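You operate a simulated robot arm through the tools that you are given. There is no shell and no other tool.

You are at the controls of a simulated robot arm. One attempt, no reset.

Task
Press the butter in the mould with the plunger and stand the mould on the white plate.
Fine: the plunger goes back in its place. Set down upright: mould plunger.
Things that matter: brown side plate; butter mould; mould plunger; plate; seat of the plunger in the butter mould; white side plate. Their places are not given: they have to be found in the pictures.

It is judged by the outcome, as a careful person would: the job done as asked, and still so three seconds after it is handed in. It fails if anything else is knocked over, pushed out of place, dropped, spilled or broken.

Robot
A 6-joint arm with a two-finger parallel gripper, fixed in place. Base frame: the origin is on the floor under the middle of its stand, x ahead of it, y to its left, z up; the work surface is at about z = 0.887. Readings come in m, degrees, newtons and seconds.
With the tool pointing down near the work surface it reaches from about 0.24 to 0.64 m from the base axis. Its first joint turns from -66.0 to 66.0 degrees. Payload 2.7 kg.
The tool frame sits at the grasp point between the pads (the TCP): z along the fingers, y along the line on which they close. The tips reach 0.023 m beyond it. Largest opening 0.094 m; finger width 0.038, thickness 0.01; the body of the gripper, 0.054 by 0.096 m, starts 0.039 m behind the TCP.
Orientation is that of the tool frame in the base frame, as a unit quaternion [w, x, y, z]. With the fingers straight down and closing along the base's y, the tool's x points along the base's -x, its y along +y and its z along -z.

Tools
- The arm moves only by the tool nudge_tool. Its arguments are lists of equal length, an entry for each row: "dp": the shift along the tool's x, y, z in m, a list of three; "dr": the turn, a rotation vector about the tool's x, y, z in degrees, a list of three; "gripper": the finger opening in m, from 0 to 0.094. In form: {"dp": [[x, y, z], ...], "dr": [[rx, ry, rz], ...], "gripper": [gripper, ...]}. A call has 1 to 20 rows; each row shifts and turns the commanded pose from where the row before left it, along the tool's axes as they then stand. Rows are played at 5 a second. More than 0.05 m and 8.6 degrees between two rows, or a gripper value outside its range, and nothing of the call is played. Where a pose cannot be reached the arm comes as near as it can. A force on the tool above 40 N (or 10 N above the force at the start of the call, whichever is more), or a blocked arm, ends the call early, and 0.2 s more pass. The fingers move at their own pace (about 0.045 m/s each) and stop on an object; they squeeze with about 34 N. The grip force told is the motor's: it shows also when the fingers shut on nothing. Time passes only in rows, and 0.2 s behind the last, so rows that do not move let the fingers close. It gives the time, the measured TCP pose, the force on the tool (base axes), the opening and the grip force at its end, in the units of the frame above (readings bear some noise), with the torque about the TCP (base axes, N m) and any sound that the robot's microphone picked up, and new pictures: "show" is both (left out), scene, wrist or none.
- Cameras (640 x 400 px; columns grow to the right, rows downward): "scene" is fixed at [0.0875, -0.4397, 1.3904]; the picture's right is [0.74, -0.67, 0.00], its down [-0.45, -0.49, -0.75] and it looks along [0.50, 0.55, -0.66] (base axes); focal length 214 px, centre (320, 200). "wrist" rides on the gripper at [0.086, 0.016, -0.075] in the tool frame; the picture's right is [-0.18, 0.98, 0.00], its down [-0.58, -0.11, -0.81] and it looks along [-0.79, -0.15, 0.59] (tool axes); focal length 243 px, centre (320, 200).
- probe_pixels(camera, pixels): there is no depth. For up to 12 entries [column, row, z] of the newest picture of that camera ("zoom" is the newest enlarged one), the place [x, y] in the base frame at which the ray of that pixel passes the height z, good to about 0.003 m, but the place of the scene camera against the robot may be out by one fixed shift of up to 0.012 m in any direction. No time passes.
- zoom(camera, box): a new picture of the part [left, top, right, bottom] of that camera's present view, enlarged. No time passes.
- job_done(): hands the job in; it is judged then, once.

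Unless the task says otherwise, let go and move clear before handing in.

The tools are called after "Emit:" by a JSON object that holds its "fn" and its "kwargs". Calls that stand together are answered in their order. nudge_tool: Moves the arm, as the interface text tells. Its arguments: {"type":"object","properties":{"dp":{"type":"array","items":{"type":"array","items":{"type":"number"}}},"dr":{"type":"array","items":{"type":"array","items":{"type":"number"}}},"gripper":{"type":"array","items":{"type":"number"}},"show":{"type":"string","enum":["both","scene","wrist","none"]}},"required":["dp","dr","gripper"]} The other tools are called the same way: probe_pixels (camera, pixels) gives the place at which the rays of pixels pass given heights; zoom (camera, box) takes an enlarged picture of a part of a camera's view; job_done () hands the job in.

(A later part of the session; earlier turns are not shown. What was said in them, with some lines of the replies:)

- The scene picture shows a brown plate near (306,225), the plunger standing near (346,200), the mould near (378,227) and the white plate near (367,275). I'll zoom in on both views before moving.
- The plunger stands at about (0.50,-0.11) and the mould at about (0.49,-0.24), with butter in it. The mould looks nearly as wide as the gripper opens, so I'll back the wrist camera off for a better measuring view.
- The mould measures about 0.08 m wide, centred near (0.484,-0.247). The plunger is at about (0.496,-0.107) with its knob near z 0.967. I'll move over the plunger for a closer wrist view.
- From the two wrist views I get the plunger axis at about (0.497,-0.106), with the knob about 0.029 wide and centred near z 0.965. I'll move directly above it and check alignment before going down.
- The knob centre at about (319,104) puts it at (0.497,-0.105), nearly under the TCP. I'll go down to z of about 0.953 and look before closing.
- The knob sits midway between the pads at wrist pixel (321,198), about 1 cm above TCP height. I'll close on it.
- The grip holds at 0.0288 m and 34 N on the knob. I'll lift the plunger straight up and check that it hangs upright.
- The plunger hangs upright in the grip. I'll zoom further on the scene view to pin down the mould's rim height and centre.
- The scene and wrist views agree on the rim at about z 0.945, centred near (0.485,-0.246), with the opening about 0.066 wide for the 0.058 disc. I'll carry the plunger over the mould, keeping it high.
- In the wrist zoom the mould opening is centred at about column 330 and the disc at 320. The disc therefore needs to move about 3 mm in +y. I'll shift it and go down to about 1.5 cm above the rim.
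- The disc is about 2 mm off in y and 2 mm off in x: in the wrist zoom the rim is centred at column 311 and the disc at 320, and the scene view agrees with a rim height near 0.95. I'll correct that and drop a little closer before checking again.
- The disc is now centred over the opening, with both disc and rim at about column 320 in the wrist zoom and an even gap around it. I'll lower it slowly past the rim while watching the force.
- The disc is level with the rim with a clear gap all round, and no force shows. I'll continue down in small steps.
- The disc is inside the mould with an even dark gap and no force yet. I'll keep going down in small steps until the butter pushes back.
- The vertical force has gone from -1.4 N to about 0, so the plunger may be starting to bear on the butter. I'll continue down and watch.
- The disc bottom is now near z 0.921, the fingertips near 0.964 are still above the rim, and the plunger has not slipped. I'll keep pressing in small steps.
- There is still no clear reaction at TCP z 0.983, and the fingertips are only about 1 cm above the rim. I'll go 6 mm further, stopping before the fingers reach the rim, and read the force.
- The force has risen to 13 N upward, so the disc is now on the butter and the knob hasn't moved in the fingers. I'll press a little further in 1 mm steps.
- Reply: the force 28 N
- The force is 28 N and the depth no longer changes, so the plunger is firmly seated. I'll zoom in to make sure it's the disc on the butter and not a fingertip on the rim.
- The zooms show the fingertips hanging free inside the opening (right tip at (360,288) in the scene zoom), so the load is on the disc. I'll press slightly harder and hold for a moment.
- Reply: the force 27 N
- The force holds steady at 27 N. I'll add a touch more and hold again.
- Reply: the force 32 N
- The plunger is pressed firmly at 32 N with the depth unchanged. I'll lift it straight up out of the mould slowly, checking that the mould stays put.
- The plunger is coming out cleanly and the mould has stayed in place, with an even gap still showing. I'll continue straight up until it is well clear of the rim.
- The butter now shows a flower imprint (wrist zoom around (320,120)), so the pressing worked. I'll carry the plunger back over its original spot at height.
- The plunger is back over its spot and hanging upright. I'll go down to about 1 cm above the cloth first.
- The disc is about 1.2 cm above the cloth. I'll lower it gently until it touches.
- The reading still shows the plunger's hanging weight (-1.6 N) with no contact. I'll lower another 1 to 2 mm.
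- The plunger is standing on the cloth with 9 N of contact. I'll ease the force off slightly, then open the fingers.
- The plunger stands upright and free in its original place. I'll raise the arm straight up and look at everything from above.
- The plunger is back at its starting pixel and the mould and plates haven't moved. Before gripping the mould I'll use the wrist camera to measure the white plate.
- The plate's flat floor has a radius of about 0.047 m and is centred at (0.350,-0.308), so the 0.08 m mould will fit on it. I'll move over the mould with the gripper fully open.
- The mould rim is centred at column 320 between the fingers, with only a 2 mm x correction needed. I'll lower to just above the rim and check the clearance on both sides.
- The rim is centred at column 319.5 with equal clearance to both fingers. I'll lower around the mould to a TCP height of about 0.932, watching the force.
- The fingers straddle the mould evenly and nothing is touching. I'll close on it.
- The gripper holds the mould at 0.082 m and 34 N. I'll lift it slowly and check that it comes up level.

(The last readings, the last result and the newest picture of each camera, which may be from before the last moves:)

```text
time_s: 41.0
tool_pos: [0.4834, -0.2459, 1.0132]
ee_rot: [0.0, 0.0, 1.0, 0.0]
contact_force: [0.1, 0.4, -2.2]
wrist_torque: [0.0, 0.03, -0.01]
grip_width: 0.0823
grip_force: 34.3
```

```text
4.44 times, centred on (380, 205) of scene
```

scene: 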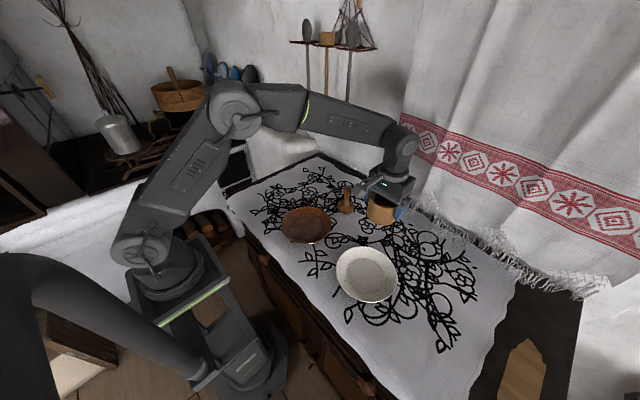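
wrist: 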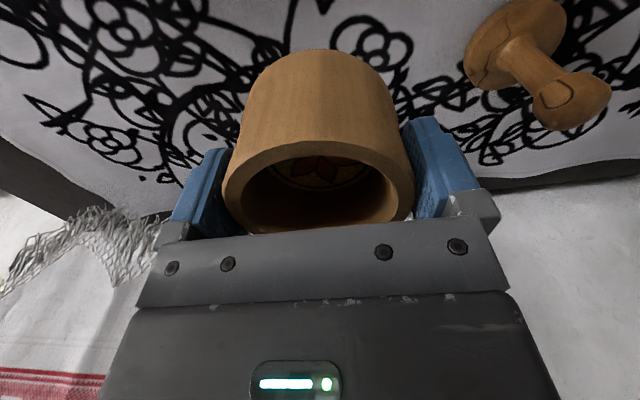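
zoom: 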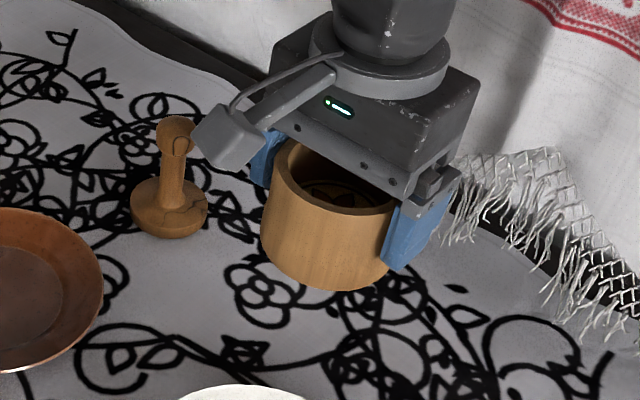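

The mould is lifted level and clear. I'll carry it over the white plate at this height.

Emit:
{"fn": "nudge_tool", "kwargs": {"dp": [[0.022, -0.0103, 0], [0.022, -0.0103, 0], [0.022, -0.0103, 0], [0.022, -0.0103, 0], [0.022, -0.0103, 0], [0.0222, -0.0106, 0], [0, 0, 0]], "dr": [[0, 0, 0], [0, 0, 0], [0, 0, 0], [0, 0, 0], [0, 0, 0], [0, 0, 0], [0, 0, 0]], "gripper": [0.06, 0.06, 0.06, 0.06, 0.06, 0.06, 0.06], "show": "both"}}

Emit:
{"fn": "zoom", "kwargs": {"camera": "scene", "box": [310, 220, 430, 310]}}

Emit:
{"fn": "zoom", "kwargs": {"camera": "wrist", "box": [160, 0, 480, 200]}}

```text
time_s: 42.6
tool_pos: [0.3527, -0.306, 1.0127]
ee_rot: [0.001, -0.001, 1.0, 0.001]
contact_force: [-0.7, -0.2, -2.9]
wrist_torque: [0.05, 0.01, -0.01]
grip_width: 0.0824
grip_force: 34.1
```

scene: 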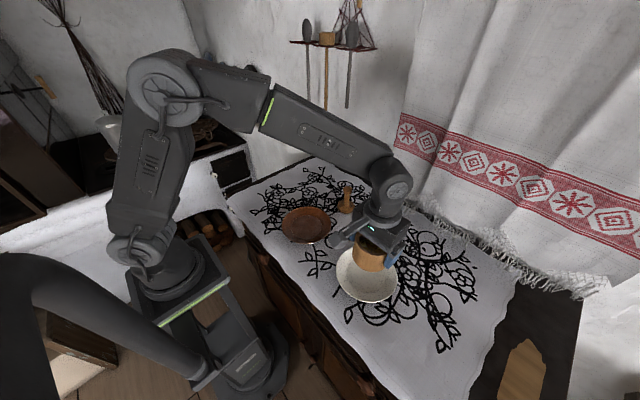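
wrist: 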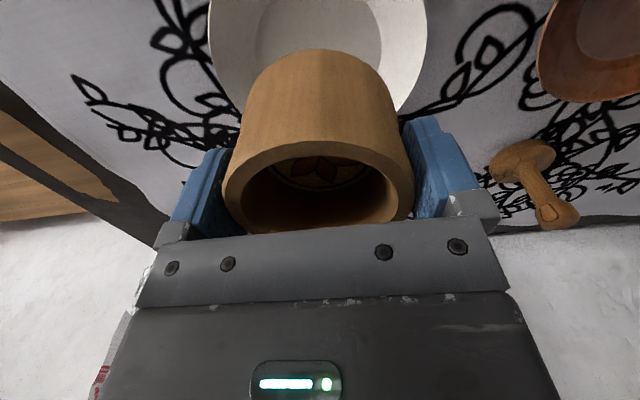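

```text
4.44 times, centred on (370, 265) of scene
```

zoom: 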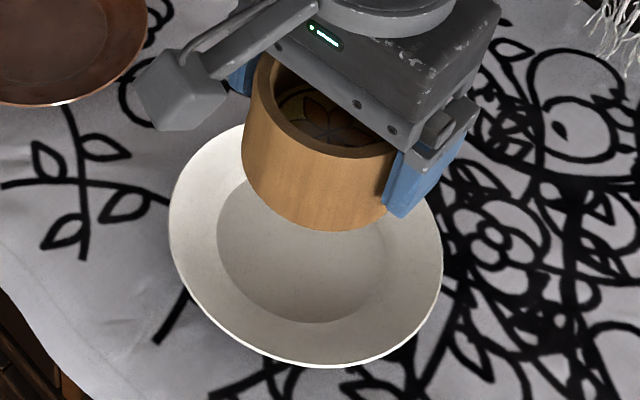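

```text
2.00 times, centred on (320, 100) of wrist
```

zoom: 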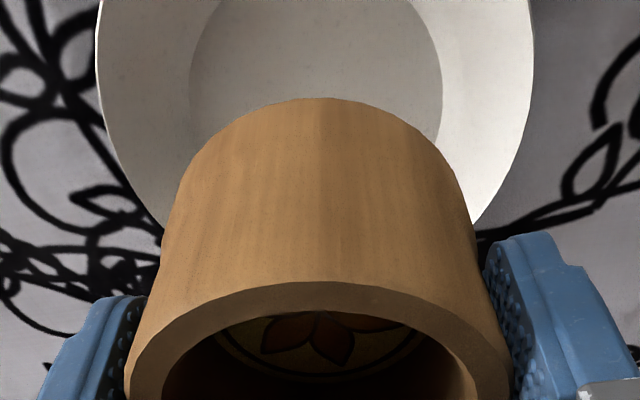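

The mould hangs over the plate about 2 to 3 mm off the floor centre. I'll correct that and lower to about 1.5 cm above the plate.

Emit:
{"fn": "nudge_tool", "kwargs": {"dp": [[0.0026, -0.0014, 0.01], [0, 0, 0.015], [0, 0, 0.015], [0, 0, 0.012], [0, 0, 0]], "dr": [[0, 0, 0], [0, 0, 0], [0, 0, 0], [0, 0, 0], [0, 0, 0]], "gripper": [0.06, 0.06, 0.06, 0.06, 0.06], "show": "both"}}

Emit:
{"fn": "zoom", "kwargs": {"camera": "scene", "box": [310, 220, 430, 310]}}

Emit:
{"fn": "zoom", "kwargs": {"camera": "wrist", "box": [160, 0, 480, 200]}}

```text
time_s: 43.8
tool_pos: [0.3492, -0.3069, 0.96]
ee_rot: [0.0, 0.0, 1.0, -0.001]
contact_force: [-0.2, 0.0, -2.9]
wrist_torque: [-0.03, -0.04, 0.0]
grip_width: 0.0823
grip_force: 33.6
```

scene: 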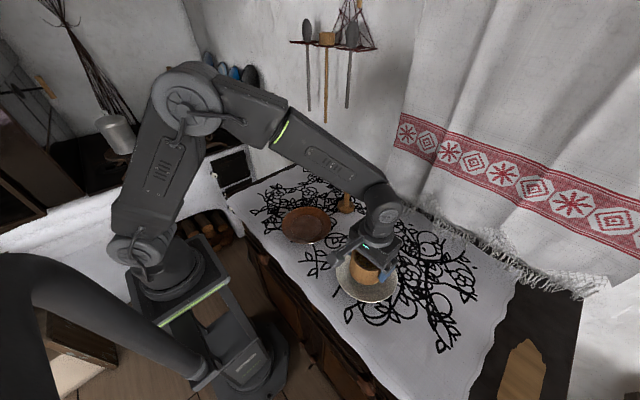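
wrist: 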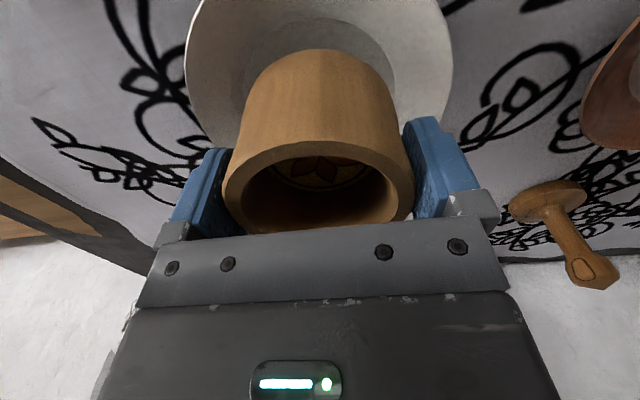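

```text
4.44 times, centred on (370, 265) of scene
```

zoom: 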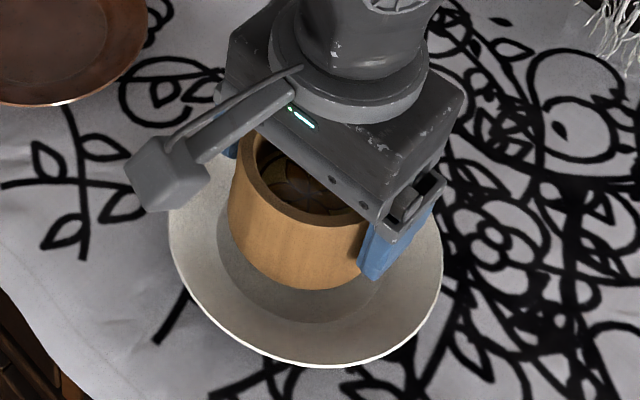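

```text
2.00 times, centred on (320, 100) of wrist
```

zoom: 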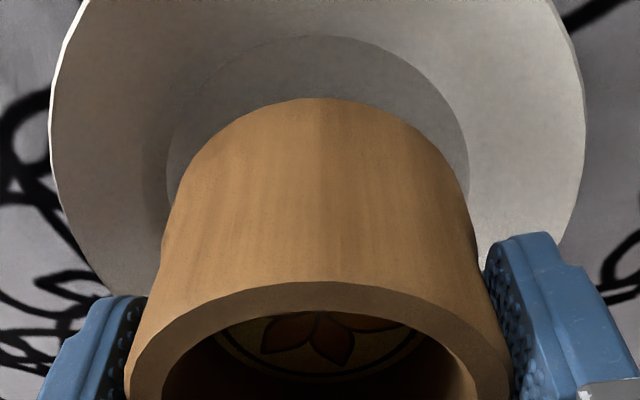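

The mould is centred over the plate floor (both centred near column 318 in the wrist zoom) and about 2 cm above it. I'll lower it most of the way now and then finish slowly.

Emit:
{"fn": "nudge_tool", "kwargs": {"dp": [[0, 0, 0.006], [0, 0, 0.005], [0, 0, 0.003], [0, 0, 0.002], [0, 0, 0]], "dr": [[0, 0, 0], [0, 0, 0], [0, 0, 0], [0, 0, 0], [0, 0, 0]], "gripper": [0.06, 0.06, 0.06, 0.06, 0.06], "show": "none"}}

```text
time_s: 45.0
tool_pos: [0.3487, -0.3075, 0.9432]
ee_rot: [0.0, 0.0, 1.0, 0.0]
contact_force: [0.1, 0.2, -2.0]
wrist_torque: [-0.02, 0.0, 0.01]
grip_width: 0.0824
grip_force: 34.1
```

The mould is still hanging free (-2 N). I'll continue in 1 mm steps.

Emit:
{"fn": "nudge_tool", "kwargs": {"dp": [[0, 0, 0.001], [0, 0, 0.001], [0, 0, 0]], "dr": [[0, 0, 0], [0, 0, 0], [0, 0, 0]], "gripper": [0.06, 0.06, 0.06], "show": "none"}}

```text
time_s: 45.8
tool_pos: [0.349, -0.3072, 0.9416]
ee_rot: [0.0, 0.001, 1.0, -0.001]
contact_force: [-0.2, 0.4, -2.7]
wrist_torque: [0.02, -0.03, 0.05]
grip_width: 0.0822
grip_force: 34.5
```

Emit:
{"fn": "nudge_tool", "kwargs": {"dp": [[0, 0, 0.001], [0, 0, 0.001], [0, 0, 0]], "dr": [[0, 0, 0], [0, 0, 0], [0, 0, 0]], "gripper": [0.06, 0.06, 0.06], "show": "both"}}

Emit:
{"fn": "zoom", "kwargs": {"camera": "scene", "box": [330, 240, 400, 300]}}

Emit:
{"fn": "zoom", "kwargs": {"camera": "wrist", "box": [160, 0, 480, 200]}}

```text
time_s: 46.6
tool_pos: [0.3485, -0.3073, 0.9409]
ee_rot: [0.0, 0.0, 1.0, 0.001]
contact_force: [-0.2, -0.1, -2.0]
wrist_torque: [0.01, -0.01, -0.02]
grip_width: 0.0822
grip_force: 33.8
```

scene: 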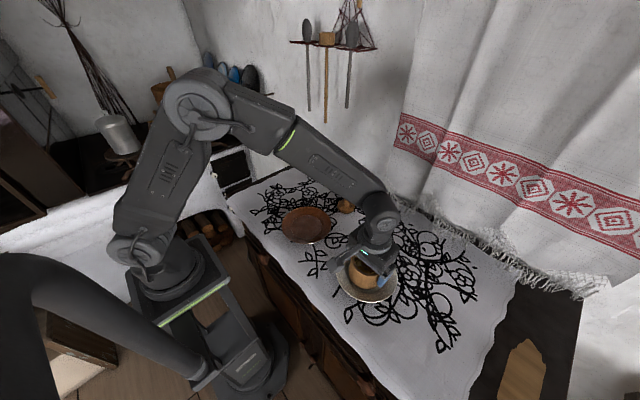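
wrist: 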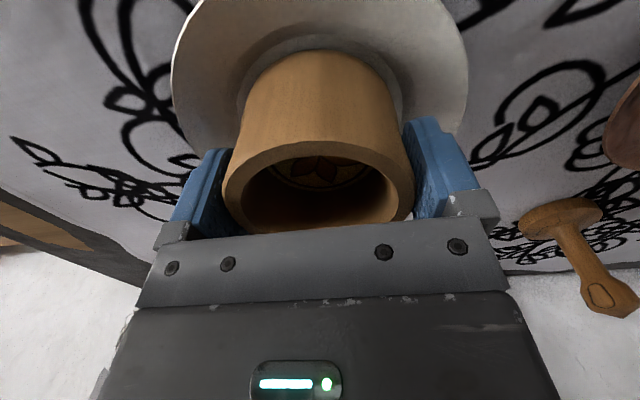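

```text
6.67 times, centred on (365, 270) of scene
```

zoom: 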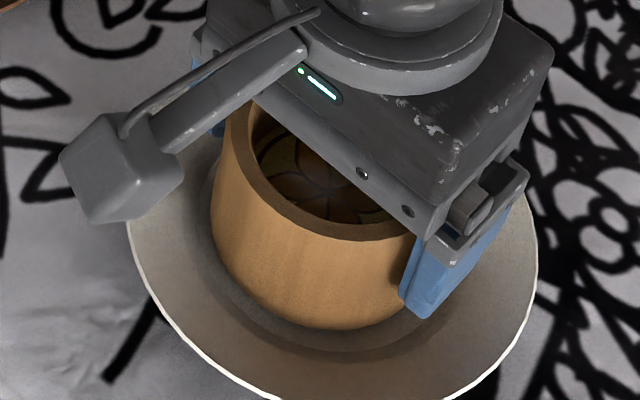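

```text
2.00 times, centred on (320, 100) of wrist
```

zoom: 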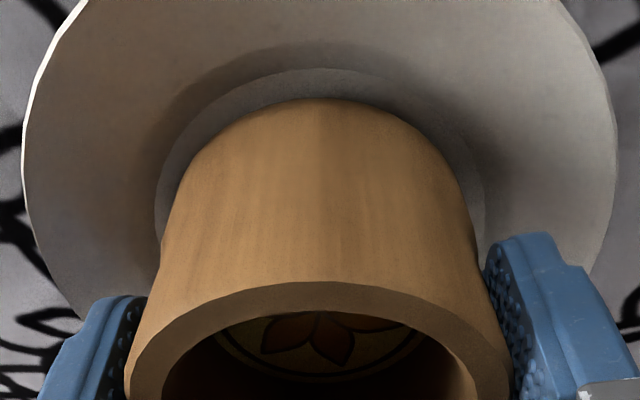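

The mould is still free, about 2 to 3 mm above the plate floor and well centred in it. I'll continue 1 mm at a time.

Emit:
{"fn": "nudge_tool", "kwargs": {"dp": [[0, 0, 0.001], [0, 0, 0.001], [0, 0, 0]], "dr": [[0, 0, 0], [0, 0, 0], [0, 0, 0]], "gripper": [0.06, 0.06, 0.06], "show": "none"}}

```text
time_s: 47.4
tool_pos: [0.3473, -0.3074, 0.9378]
ee_rot: [-0.001, 0.0, 1.0, 0.0]
contact_force: [0.3, -0.6, -3.0]
wrist_torque: [-0.03, 0.02, 0.0]
grip_width: 0.0826
grip_force: 34.6
```

Emit:
{"fn": "nudge_tool", "kwargs": {"dp": [[0, 0, 0.001], [0, 0, 0.0005], [0, 0, 0]], "dr": [[0, 0, 0], [0, 0, 0], [0, 0, 0]], "gripper": [0.06, 0.06, 0.06], "show": "none"}}

```text
time_s: 48.2
tool_pos: [0.3496, -0.3077, 0.9378]
ee_rot: [0.0, -0.001, 1.0, -0.001]
contact_force: [-7.0, 2.6, 22.6]
wrist_torque: [0.6, 0.65, 0.08]
grip_width: 0.0823
grip_force: 33.6
```

The mould touched the plate at 22.6 N. I'll back off a fraction to unload it, then check.

Emit:
{"fn": "nudge_tool", "kwargs": {"dp": [[0, 0, -0.0008], [0, 0, 0], [0, 0, 0]], "dr": [[0, 0, 0], [0, 0, 0], [0, 0, 0]], "gripper": [0.06, 0.06, 0.06], "show": "both"}}

Emit:
{"fn": "zoom", "kwargs": {"camera": "scene", "box": [330, 240, 400, 300]}}

Emit:
{"fn": "zoom", "kwargs": {"camera": "wrist", "box": [160, 0, 480, 200]}}

```text
time_s: 49.0
tool_pos: [0.348, -0.3086, 0.9374]
ee_rot: [0.001, -0.001, 1.0, -0.001]
contact_force: [2.5, -0.9, 18.2]
wrist_torque: [0.35, 0.26, -0.01]
grip_width: 0.0822
grip_force: 34.3
```

scene: 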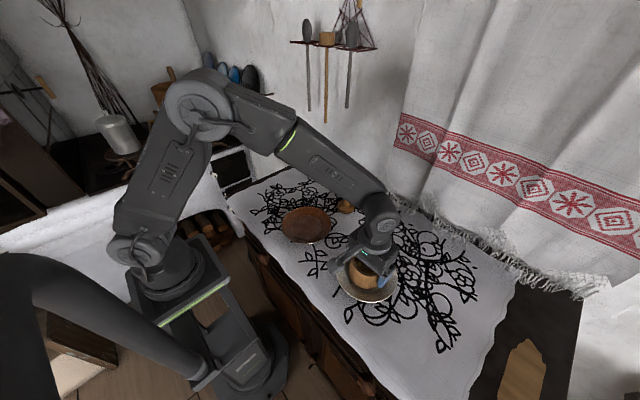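
wrist: 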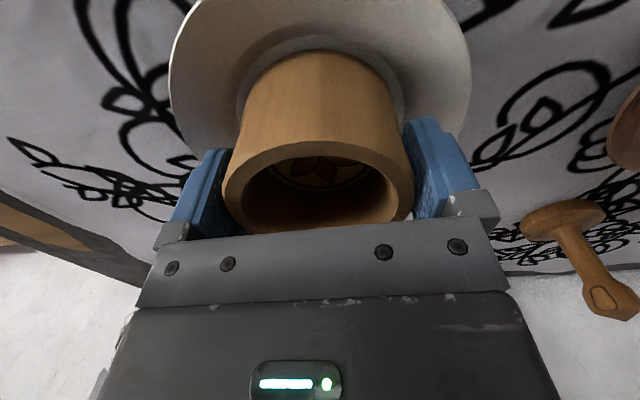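

```text
6.67 times, centred on (365, 270) of scene
```

zoom: 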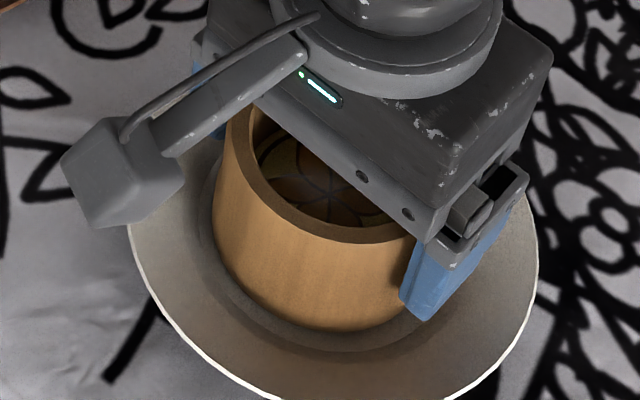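

```text
2.00 times, centred on (320, 100) of wrist
```

zoom: 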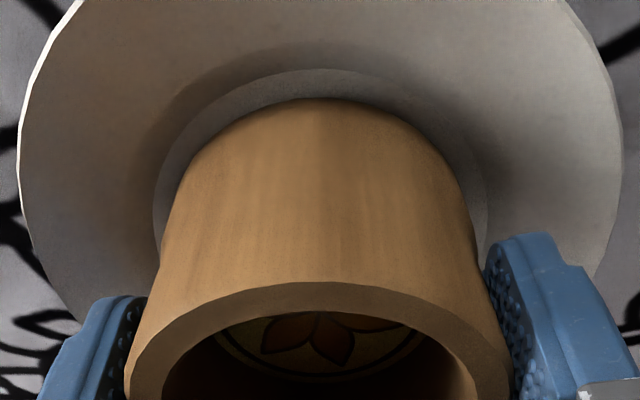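

The mould is seated on the plate floor, but 18 N is still loaded on it. I'll back off a bit more before releasing.

Emit:
{"fn": "nudge_tool", "kwargs": {"dp": [[0, 0, -0.0006], [0, 0, 0], [0, 0, 0]], "dr": [[0, 0, 0], [0, 0, 0], [0, 0, 0]], "gripper": [0.06, 0.06, 0.06], "show": "none"}}

```text
time_s: 49.8
tool_pos: [0.3489, -0.3077, 0.9377]
ee_rot: [0.002, 0.0, 1.0, 0.0]
contact_force: [5.4, -2.5, 11.8]
wrist_torque: [0.04, -0.19, -0.07]
grip_width: 0.0821
grip_force: 33.7
```

Emit:
{"fn": "nudge_tool", "kwargs": {"dp": [[0, 0, -0.0006], [0, 0, 0], [0, 0, 0]], "dr": [[0, 0, 0], [0, 0, 0], [0, 0, 0]], "gripper": [0.06, 0.06, 0.06], "show": "none"}}

```text
time_s: 50.6
tool_pos: [0.3481, -0.3071, 0.9384]
ee_rot: [-0.001, 0.0, 1.0, 0.001]
contact_force: [1.2, -0.4, 4.1]
wrist_torque: [-0.19, -0.32, 0.0]
grip_width: 0.0826
grip_force: 34.3
```

The load is down to about 4 N. I'll open the fingers fully and let things settle.

Emit:
{"fn": "nudge_tool", "kwargs": {"dp": [[0, 0, 0], [0, 0, 0], [0, 0, 0], [0, 0, 0], [0, 0, 0]], "dr": [[0, 0, 0], [0, 0, 0], [0, 0, 0], [0, 0, 0], [0, 0, 0]], "gripper": [0.084, 0.088, 0.092, 0.094, 0.094], "show": "both"}}

Emit:
{"fn": "zoom", "kwargs": {"camera": "wrist", "box": [140, 0, 500, 240]}}

Emit:
{"fn": "zoom", "kwargs": {"camera": "scene", "box": [330, 240, 400, 300]}}

```text
time_s: 51.8
tool_pos: [0.3477, -0.3083, 0.9382]
ee_rot: [0.0, 0.001, 1.0, 0.0]
contact_force: [0.1, -0.1, 0.0]
wrist_torque: [-0.02, 0.03, 0.02]
grip_width: 0.0941
grip_force: 0.1
```

scene: 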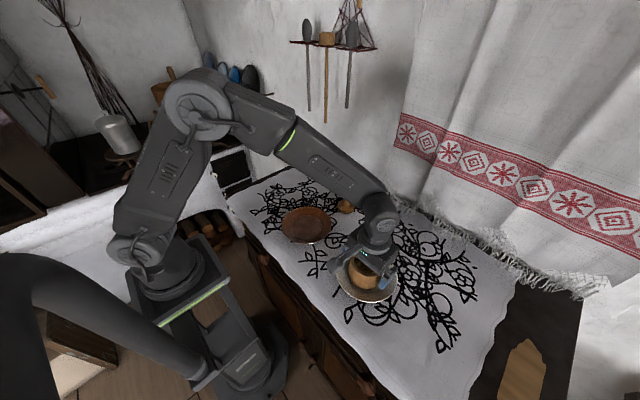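
wrist: 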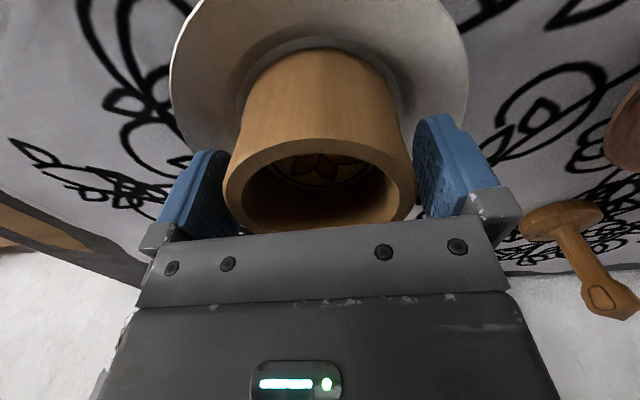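

```text
1.67 times, centred on (320, 120) of wrist
```

zoom: 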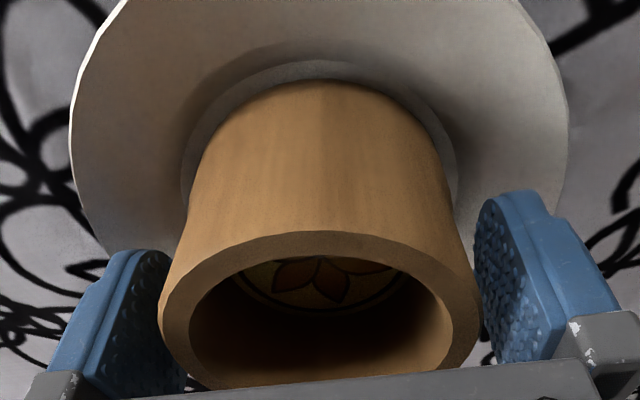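

```text
6.67 times, centred on (365, 270) of scene
```

zoom: 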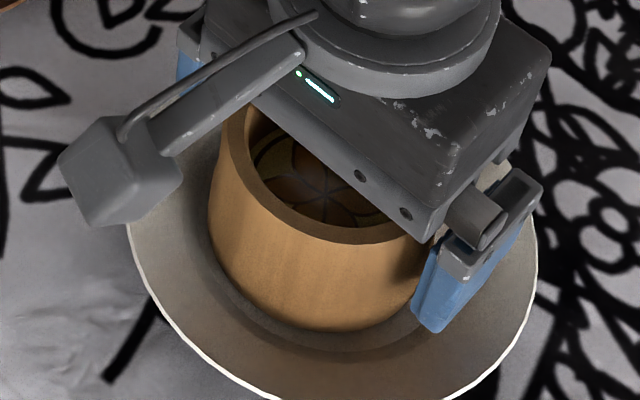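

The mould stands free on the plate, centred between the open fingers. I'll raise the arm straight up.

Emit:
{"fn": "nudge_tool", "kwargs": {"dp": [[0, 0, -0.006], [0, 0, -0.012], [0, 0, -0.02], [0, 0, -0.025], [0, 0, -0.03], [0, 0, -0.03], [0, 0, -0.02], [0, 0, 0]], "dr": [[0, 0, 0], [0, 0, 0], [0, 0, 0], [0, 0, 0], [0, 0, 0], [0, 0, 0], [0, 0, 0], [0, 0, 0]], "gripper": [0.094, 0.094, 0.094, 0.094, 0.094, 0.094, 0.094, 0.094], "show": "both"}}

Emit:
{"fn": "zoom", "kwargs": {"camera": "scene", "box": [260, 160, 420, 310]}}

```text
time_s: 53.6
tool_pos: [0.3477, -0.3099, 1.0823]
ee_rot: [0.0, 0.0, 1.0, 0.0]
contact_force: [0.3, 0.9, -0.3]
wrist_torque: [0.0, 0.0, 0.0]
grip_width: 0.0939
grip_force: 0.1
```

scene: 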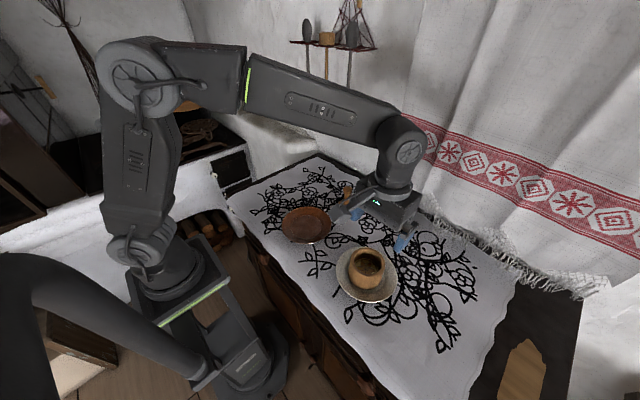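
wrist: 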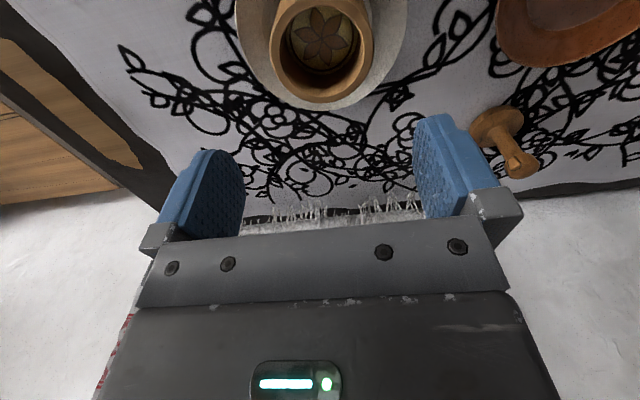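

```text
2.67 times, centred on (340, 235) of scene
```

zoom: 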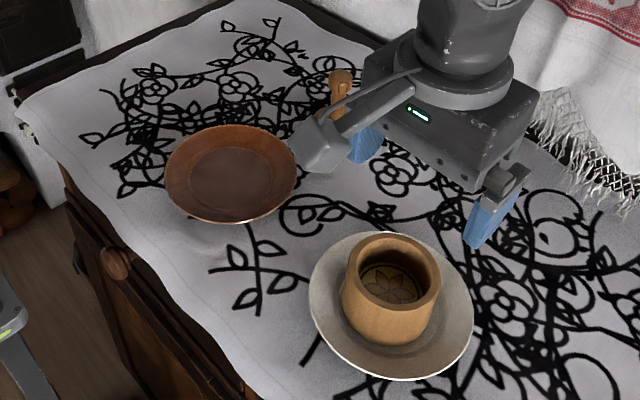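

The mould stands upright in the middle of the white plate with the print visible. I'll move the arm up and away for a final unobstructed check of everything.

Emit:
{"fn": "nudge_tool", "kwargs": {"dp": [[0, 0, -0.04], [0, 0, -0.04], [0, 0, -0.04], [-0.01, 0.04, -0.01], [-0.01, 0.04, -0.01], [-0.01, 0.04, 0], [-0.01, 0.04, 0], [-0.01, 0.04, 0], [-0.01, 0.04, 0], [-0.01, 0.04, 0], [0, 0, 0], [0, 0, 0]], "dr": [[0, 0, 0], [0, 0, 0], [0, 0, 0], [0, 0, 0], [0, 0, 0], [0, 0, 0], [0, 0, 0], [0, 0, 0], [0, 0, 0], [0, 0, 0], [0, 0, 0], [0, 0, 0]], "gripper": [0.094, 0.094, 0.094, 0.094, 0.094, 0.094, 0.094, 0.094, 0.094, 0.094, 0.094, 0.094], "show": "both"}}

Emit:
{"fn": "zoom", "kwargs": {"camera": "scene", "box": [260, 160, 420, 310]}}

```text
time_s: 56.2
tool_pos: [0.4189, -0.0257, 1.2213]
ee_rot: [0.0, 0.001, 1.0, 0.0]
contact_force: [-0.6, -0.4, 1.0]
wrist_torque: [0.01, 0.0, -0.02]
grip_width: 0.0938
grip_force: 0.0
```

scene: 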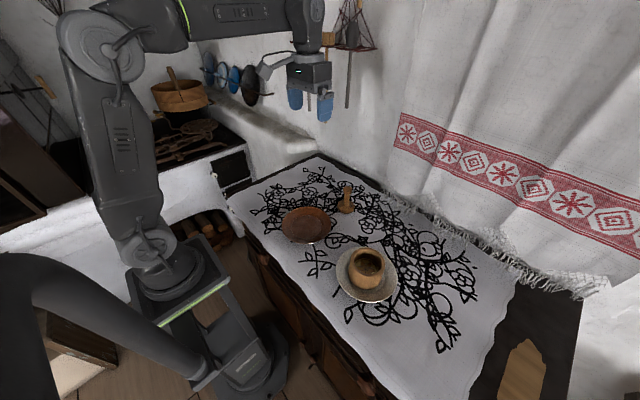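
wrist: 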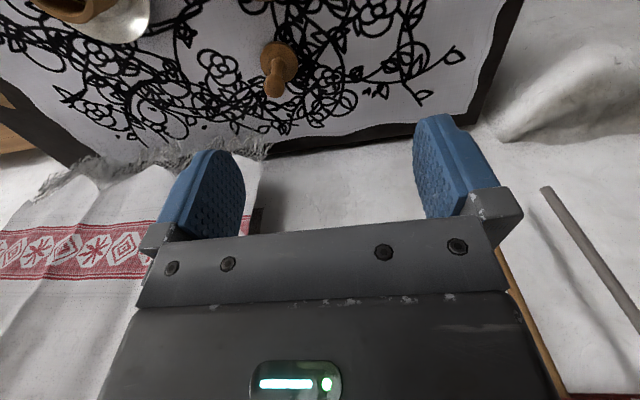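

```text
2.67 times, centred on (340, 235) of scene
```

zoom: 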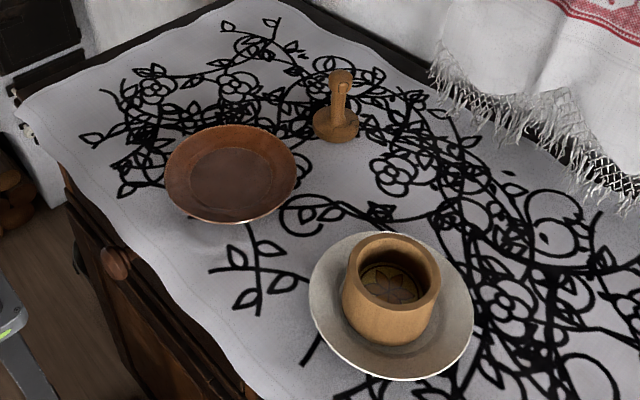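

The final view shows everything in place:
- **Plunger:** upright at its original spot, (336,130) in the zoom.
- **Mould:** upright on the white plate at (390,290), with the butter imprinted.
- **Plates:** neither the brown nor the white plate has moved.

The gripper is empty and clear, so I'm handing the job in.

Emit:
{"fn": "job_done", "kwargs": {}}

```text
The job is handed in.
```

The butter is pressed and the mould is standing upright on the white plate. I've handed the job in, but no verdict has come back yet.

- **Butter:** I pressed it with the plunger to about 32 N. It came out with a clear flower imprint, which is still visible inside the mould.
- **Mould:** It sits in the middle of the plate's flat floor, and the gripper is clear of it.
- **Plunger:** I took "its place" to mean the spot on the cloth where it started, so I stood it upright there. If the seat in the mould was meant, it is not there.
- **Everything else:** The last picture shows both plates where they were, with nothing knocked over or spilled.
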